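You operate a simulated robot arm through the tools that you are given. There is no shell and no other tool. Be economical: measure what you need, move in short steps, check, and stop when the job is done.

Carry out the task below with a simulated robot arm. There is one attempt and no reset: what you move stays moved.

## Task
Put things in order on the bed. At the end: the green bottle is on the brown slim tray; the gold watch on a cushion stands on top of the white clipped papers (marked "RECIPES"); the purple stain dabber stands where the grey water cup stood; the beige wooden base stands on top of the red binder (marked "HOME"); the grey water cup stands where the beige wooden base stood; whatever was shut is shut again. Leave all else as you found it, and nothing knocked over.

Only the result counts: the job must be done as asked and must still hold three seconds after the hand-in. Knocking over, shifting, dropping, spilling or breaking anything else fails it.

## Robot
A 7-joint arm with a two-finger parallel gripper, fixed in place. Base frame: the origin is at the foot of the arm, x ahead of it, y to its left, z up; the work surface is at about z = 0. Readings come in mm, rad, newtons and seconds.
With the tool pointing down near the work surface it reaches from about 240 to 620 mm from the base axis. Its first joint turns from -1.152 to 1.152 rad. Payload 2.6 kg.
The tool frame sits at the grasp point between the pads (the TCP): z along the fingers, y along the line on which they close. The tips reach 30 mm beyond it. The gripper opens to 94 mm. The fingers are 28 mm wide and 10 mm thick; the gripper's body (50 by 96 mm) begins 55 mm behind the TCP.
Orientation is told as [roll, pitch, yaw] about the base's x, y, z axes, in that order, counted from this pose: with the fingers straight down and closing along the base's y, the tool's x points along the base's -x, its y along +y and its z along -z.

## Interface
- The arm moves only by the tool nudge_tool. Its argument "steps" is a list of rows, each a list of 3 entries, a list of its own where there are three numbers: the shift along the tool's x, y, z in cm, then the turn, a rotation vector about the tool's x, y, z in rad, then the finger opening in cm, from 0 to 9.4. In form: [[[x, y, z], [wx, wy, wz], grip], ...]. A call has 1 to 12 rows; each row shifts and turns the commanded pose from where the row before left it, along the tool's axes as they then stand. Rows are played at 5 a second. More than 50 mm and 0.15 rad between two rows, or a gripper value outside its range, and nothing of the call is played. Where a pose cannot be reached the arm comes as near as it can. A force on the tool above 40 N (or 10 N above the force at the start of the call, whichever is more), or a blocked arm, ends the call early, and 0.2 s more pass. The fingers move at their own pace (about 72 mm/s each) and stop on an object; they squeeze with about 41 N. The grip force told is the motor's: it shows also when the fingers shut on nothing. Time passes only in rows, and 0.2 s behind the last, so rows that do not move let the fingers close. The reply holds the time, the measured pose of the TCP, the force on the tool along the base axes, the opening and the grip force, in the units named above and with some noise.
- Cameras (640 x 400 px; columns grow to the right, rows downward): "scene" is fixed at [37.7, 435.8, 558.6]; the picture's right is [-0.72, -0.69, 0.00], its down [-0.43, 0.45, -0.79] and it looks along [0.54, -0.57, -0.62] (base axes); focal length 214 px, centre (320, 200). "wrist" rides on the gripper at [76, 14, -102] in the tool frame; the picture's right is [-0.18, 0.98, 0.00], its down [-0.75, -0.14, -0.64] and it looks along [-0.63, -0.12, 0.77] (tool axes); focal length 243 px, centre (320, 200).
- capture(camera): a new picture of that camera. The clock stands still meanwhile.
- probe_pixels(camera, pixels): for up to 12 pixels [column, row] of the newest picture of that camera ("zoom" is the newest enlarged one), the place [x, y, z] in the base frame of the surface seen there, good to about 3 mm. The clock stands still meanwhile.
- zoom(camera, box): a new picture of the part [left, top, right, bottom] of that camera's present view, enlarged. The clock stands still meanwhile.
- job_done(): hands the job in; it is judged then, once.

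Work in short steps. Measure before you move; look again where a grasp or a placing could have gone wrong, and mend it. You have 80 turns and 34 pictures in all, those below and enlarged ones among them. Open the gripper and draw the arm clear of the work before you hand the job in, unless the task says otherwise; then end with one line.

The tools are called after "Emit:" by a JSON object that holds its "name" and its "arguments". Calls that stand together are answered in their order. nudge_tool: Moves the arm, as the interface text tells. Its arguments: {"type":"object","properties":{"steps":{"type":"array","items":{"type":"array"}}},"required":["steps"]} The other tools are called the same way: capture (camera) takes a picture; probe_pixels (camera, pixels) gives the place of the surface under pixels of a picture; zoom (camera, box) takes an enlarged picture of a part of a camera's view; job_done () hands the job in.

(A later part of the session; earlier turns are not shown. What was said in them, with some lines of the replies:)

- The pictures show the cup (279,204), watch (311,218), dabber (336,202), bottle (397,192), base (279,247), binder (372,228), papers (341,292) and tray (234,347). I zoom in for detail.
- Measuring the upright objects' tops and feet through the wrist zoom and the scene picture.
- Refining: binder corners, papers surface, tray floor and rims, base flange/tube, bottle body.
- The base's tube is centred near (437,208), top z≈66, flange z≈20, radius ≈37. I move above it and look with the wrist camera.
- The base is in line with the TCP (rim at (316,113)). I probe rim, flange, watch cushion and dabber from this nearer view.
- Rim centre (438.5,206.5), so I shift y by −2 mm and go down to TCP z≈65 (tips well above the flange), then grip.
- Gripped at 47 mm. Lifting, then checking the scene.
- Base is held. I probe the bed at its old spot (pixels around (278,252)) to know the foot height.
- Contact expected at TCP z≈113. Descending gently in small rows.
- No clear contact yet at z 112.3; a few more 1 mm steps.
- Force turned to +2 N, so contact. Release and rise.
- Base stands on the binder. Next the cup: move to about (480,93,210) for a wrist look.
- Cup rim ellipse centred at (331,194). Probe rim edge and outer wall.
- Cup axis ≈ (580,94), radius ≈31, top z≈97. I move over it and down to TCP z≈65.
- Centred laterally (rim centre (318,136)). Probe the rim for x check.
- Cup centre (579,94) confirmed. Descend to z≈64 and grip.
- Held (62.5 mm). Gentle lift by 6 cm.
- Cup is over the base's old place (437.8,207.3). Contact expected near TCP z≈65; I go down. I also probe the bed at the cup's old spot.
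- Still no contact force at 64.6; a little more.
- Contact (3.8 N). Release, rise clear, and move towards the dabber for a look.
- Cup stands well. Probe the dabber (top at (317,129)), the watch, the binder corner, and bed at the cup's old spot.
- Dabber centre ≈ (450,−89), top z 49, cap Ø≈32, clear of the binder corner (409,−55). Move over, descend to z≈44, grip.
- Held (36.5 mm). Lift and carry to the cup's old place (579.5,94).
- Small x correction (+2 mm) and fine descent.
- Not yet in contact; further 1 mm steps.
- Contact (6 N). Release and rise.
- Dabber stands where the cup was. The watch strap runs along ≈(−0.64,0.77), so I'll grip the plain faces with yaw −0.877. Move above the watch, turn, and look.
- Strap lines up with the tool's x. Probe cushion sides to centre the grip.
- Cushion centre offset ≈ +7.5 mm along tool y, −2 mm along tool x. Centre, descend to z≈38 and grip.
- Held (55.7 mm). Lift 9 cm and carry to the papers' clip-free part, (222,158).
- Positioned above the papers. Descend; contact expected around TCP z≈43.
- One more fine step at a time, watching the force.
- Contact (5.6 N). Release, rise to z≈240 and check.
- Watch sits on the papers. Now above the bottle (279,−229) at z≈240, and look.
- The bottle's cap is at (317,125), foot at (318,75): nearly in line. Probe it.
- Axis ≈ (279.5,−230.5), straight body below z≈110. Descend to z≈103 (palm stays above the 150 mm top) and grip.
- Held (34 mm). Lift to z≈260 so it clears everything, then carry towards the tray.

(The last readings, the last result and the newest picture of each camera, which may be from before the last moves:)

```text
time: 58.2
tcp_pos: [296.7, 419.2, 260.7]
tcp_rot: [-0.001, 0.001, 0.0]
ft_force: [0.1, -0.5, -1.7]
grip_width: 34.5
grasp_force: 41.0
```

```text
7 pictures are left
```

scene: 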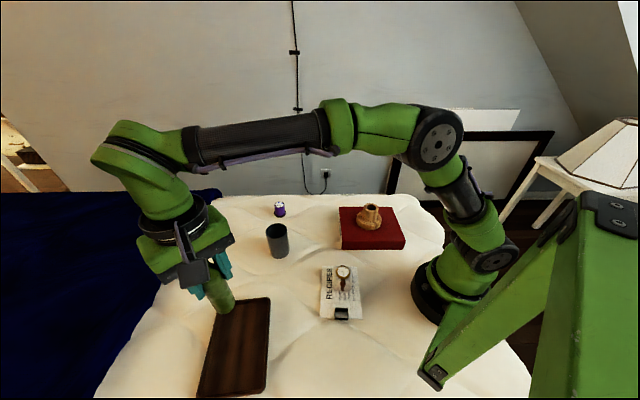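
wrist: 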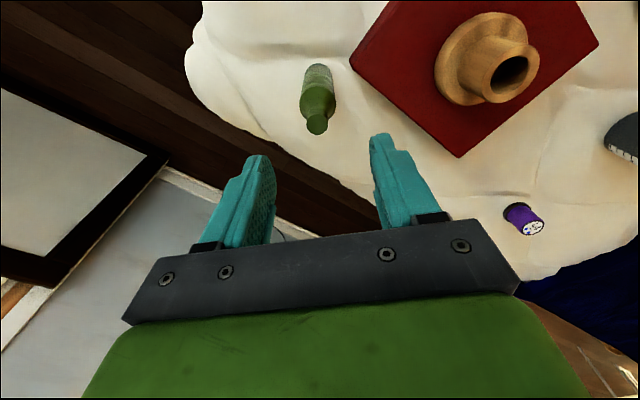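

Bottle upright above the tray. Descend; contact expected near TCP z≈112.

Emit:
{"name": "nudge_tool", "arguments": {"steps": [[[0, 0.5, 2], [0, 0, 0], 2], [[0, 0, 3.5], [0, 0, 0], 2], [[0, 0, 3.5], [0, 0, 0], 2], [[0, 0, 3], [0, 0, 0], 2], [[0, 0, 1.5], [0, 0, 0], 2], [[0, 0, 0.5], [0, 0, 0], 2], [[0, 0, 0.2], [0, 0, 0], 2]]}}

Emit:
{"name": "zoom", "arguments": {"camera": "scene", "box": [170, 250, 310, 399]}}

```text
time: 59.8
tcp_pos: [296.5, 425.7, 118.4]
tcp_rot: [-0.001, 0.001, -0.001]
ft_force: [-0.6, 0.4, -1.2]
grip_width: 34.2
grasp_force: 41.0
```

```text
2.68 times, centred on (240, 324) of scene
```

zoom: 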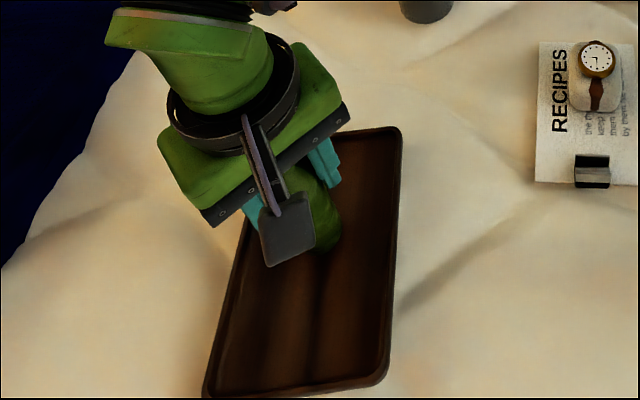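

Bottle is within the tray. Continue down finely.

Emit:
{"name": "nudge_tool", "arguments": {"steps": [[[0, 0, 0.2], [0, 0, 0], 2], [[0, 0, 0.2], [0, 0, 0], 2], [[0, 0, 0.1], [0, 0, 0], 2], [[0, 0, 0], [0, 0, 0], 2]]}}

Emit:
{"name": "nudge_tool", "arguments": {"steps": [[[0, 0, 0.1], [0, 0, 0], 2], [[0, 0, 0], [0, 0, 0], 2]]}}

```text
time: 60.8
tcp_pos: [296.2, 424.4, 113.2]
tcp_rot: [-0.001, 0.001, 0.0]
ft_force: [0.1, -0.5, -1.2]
grip_width: 34.3
grasp_force: 41.0
```

```text
time: 61.4
tcp_pos: [296.2, 424.8, 111.8]
tcp_rot: [0.0, -0.001, 0.002]
ft_force: [-0.1, 0.5, -0.5]
grip_width: 34.4
grasp_force: 41.1
```

Emit:
{"name": "nudge_tool", "arguments": {"steps": [[[0, 0, 0.1], [0, 0, 0], 2], [[0, 0, 0], [0, 0, 0], 2]]}}

Emit:
{"name": "nudge_tool", "arguments": {"steps": [[[0, 0, 0.1], [0, 0, 0], 2], [[0, 0, 0], [0, 0, 0], 2]]}}

```text
time: 62.0
tcp_pos: [296.6, 423.7, 111.1]
tcp_rot: [0.0, 0.001, 0.001]
ft_force: [-0.3, 0.4, -0.1]
grip_width: 34.5
grasp_force: 40.4
```

```text
time: 62.6
tcp_pos: [296.5, 425.1, 109.6]
tcp_rot: [0.0, 0.0, 0.0]
ft_force: [-0.1, -0.4, -1.3]
grip_width: 34.2
grasp_force: 40.5
```

Still free; continue in 1 mm steps.

Emit:
{"name": "nudge_tool", "arguments": {"steps": [[[0, 0, 0.1], [0, 0, 0], 2], [[0, 0, 0], [0, 0, 0], 2]]}}

Emit:
{"name": "nudge_tool", "arguments": {"steps": [[[0, 0, 0.1], [0, 0, 0], 2], [[0, 0, 0], [0, 0, 0], 2]]}}

```text
time: 63.2
tcp_pos: [296.7, 423.7, 109.4]
tcp_rot: [0.001, 0.0, 0.0]
ft_force: [-0.4, -0.1, -0.7]
grip_width: 34.4
grasp_force: 41.5
```

```text
time: 63.8
tcp_pos: [297.2, 424.5, 109.0]
tcp_rot: [0.0, 0.0, 0.002]
ft_force: [0.6, -0.4, 1.6]
grip_width: 34.3
grasp_force: 41.5
```

z is stalling and force rises (+1.6 N). One more half-millimetre, then release slowly and rise straight up.

Emit:
{"name": "nudge_tool", "arguments": {"steps": [[[0, 0, 0.05], [0, 0, 0], 2], [[0, 0, 0], [0, 0, 0], 3.6], [[0, 0, 0], [0, 0, 0], 4.2], [[0, 0, 0], [0, 0, 0], 5.5], [[0, 0, 0], [0, 0, 0], 7], [[0, 0, 0], [0, 0, 0], 7], [[0, 0, -2], [0, 0, 0], 7], [[0, 0, -3.5], [0, 0, 0], 7], [[0, 0, -4], [0, 0, 0], 7], [[0, 0, -4], [0, 0, 0], 7]]}}

Emit:
{"name": "nudge_tool", "arguments": {"steps": [[[0, 0, -3], [0, 0, 0], 7], [[0, -4.5, 0], [0, 0, 0], 7], [[0, -4.5, 0], [0, 0, 0], 7], [[0, -4.5, 0], [0, 0, 0], 7], [[0, -4.5, -1], [0, 0, 0], 7], [[-1, -4.5, -1], [0, 0, 0], 7], [[-1, -4.5, -1], [0, 0, 0], 7], [[-1, -4.5, -1], [0, 0, 0], 7], [[-1, -4.5, -1], [0, 0, 0], 7]]}}

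Emit:
{"name": "capture", "arguments": {"camera": "scene"}}

```text
time: 66.0
tcp_pos: [296.5, 425.4, 243.1]
tcp_rot: [0.0, 0.0, 0.0]
ft_force: [0.2, 0.3, 0.2]
grip_width: 69.8
grasp_force: 0.1
```

```text
time: 68.0
tcp_pos: [337.1, 63.8, 322.3]
tcp_rot: [0.0, 0.0, 0.001]
ft_force: [0.0, 0.2, -0.1]
grip_width: 69.8
grasp_force: 0.0
```

```text
5 pictures are left
```

scene: 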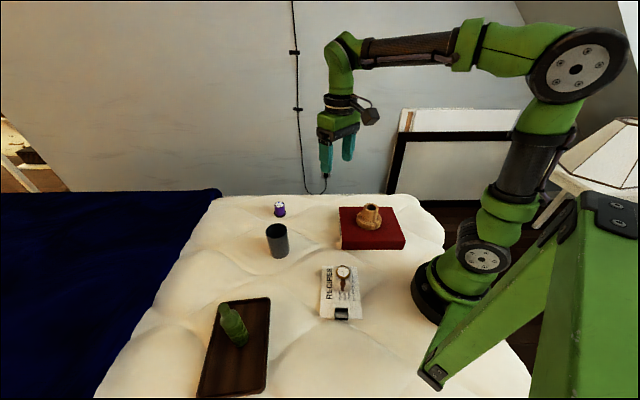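

All items appear placed; verify the bottle is upright (cap near (226,307)) and the dabber position.

Emit:
{"name": "zoom", "arguments": {"camera": "scene", "box": [190, 190, 310, 360]}}

Emit:
{"name": "probe_pixels", "arguments": {"camera": "scene", "pixels": [[223, 307], [240, 344], [232, 325], [279, 204], [280, 214], [277, 228], [343, 271], [370, 209]]}}

```text
2.35 times, centred on (250, 275) of scene
```

zoom: 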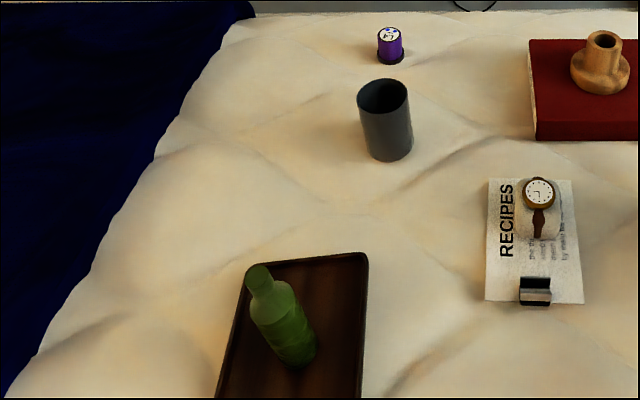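

```text
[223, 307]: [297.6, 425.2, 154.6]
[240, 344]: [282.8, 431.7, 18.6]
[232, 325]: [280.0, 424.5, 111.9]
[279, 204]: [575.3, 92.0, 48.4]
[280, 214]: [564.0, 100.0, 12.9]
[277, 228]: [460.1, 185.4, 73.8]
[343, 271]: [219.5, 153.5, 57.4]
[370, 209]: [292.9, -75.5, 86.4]
```

Everything stands upright in its asked place (bottle cap at z≈155 over the tray, dabber ≈(579,93)); the arm is clear and the gripper open. Handing in.

Emit:
{"name": "job_done", "arguments": {}}

```text
The job is handed in.
```

I moved all five items as asked and handed the job in. The last pictures and readings show each one upright in its place. I saw nothing shut on the bed, so nothing had to be closed again.
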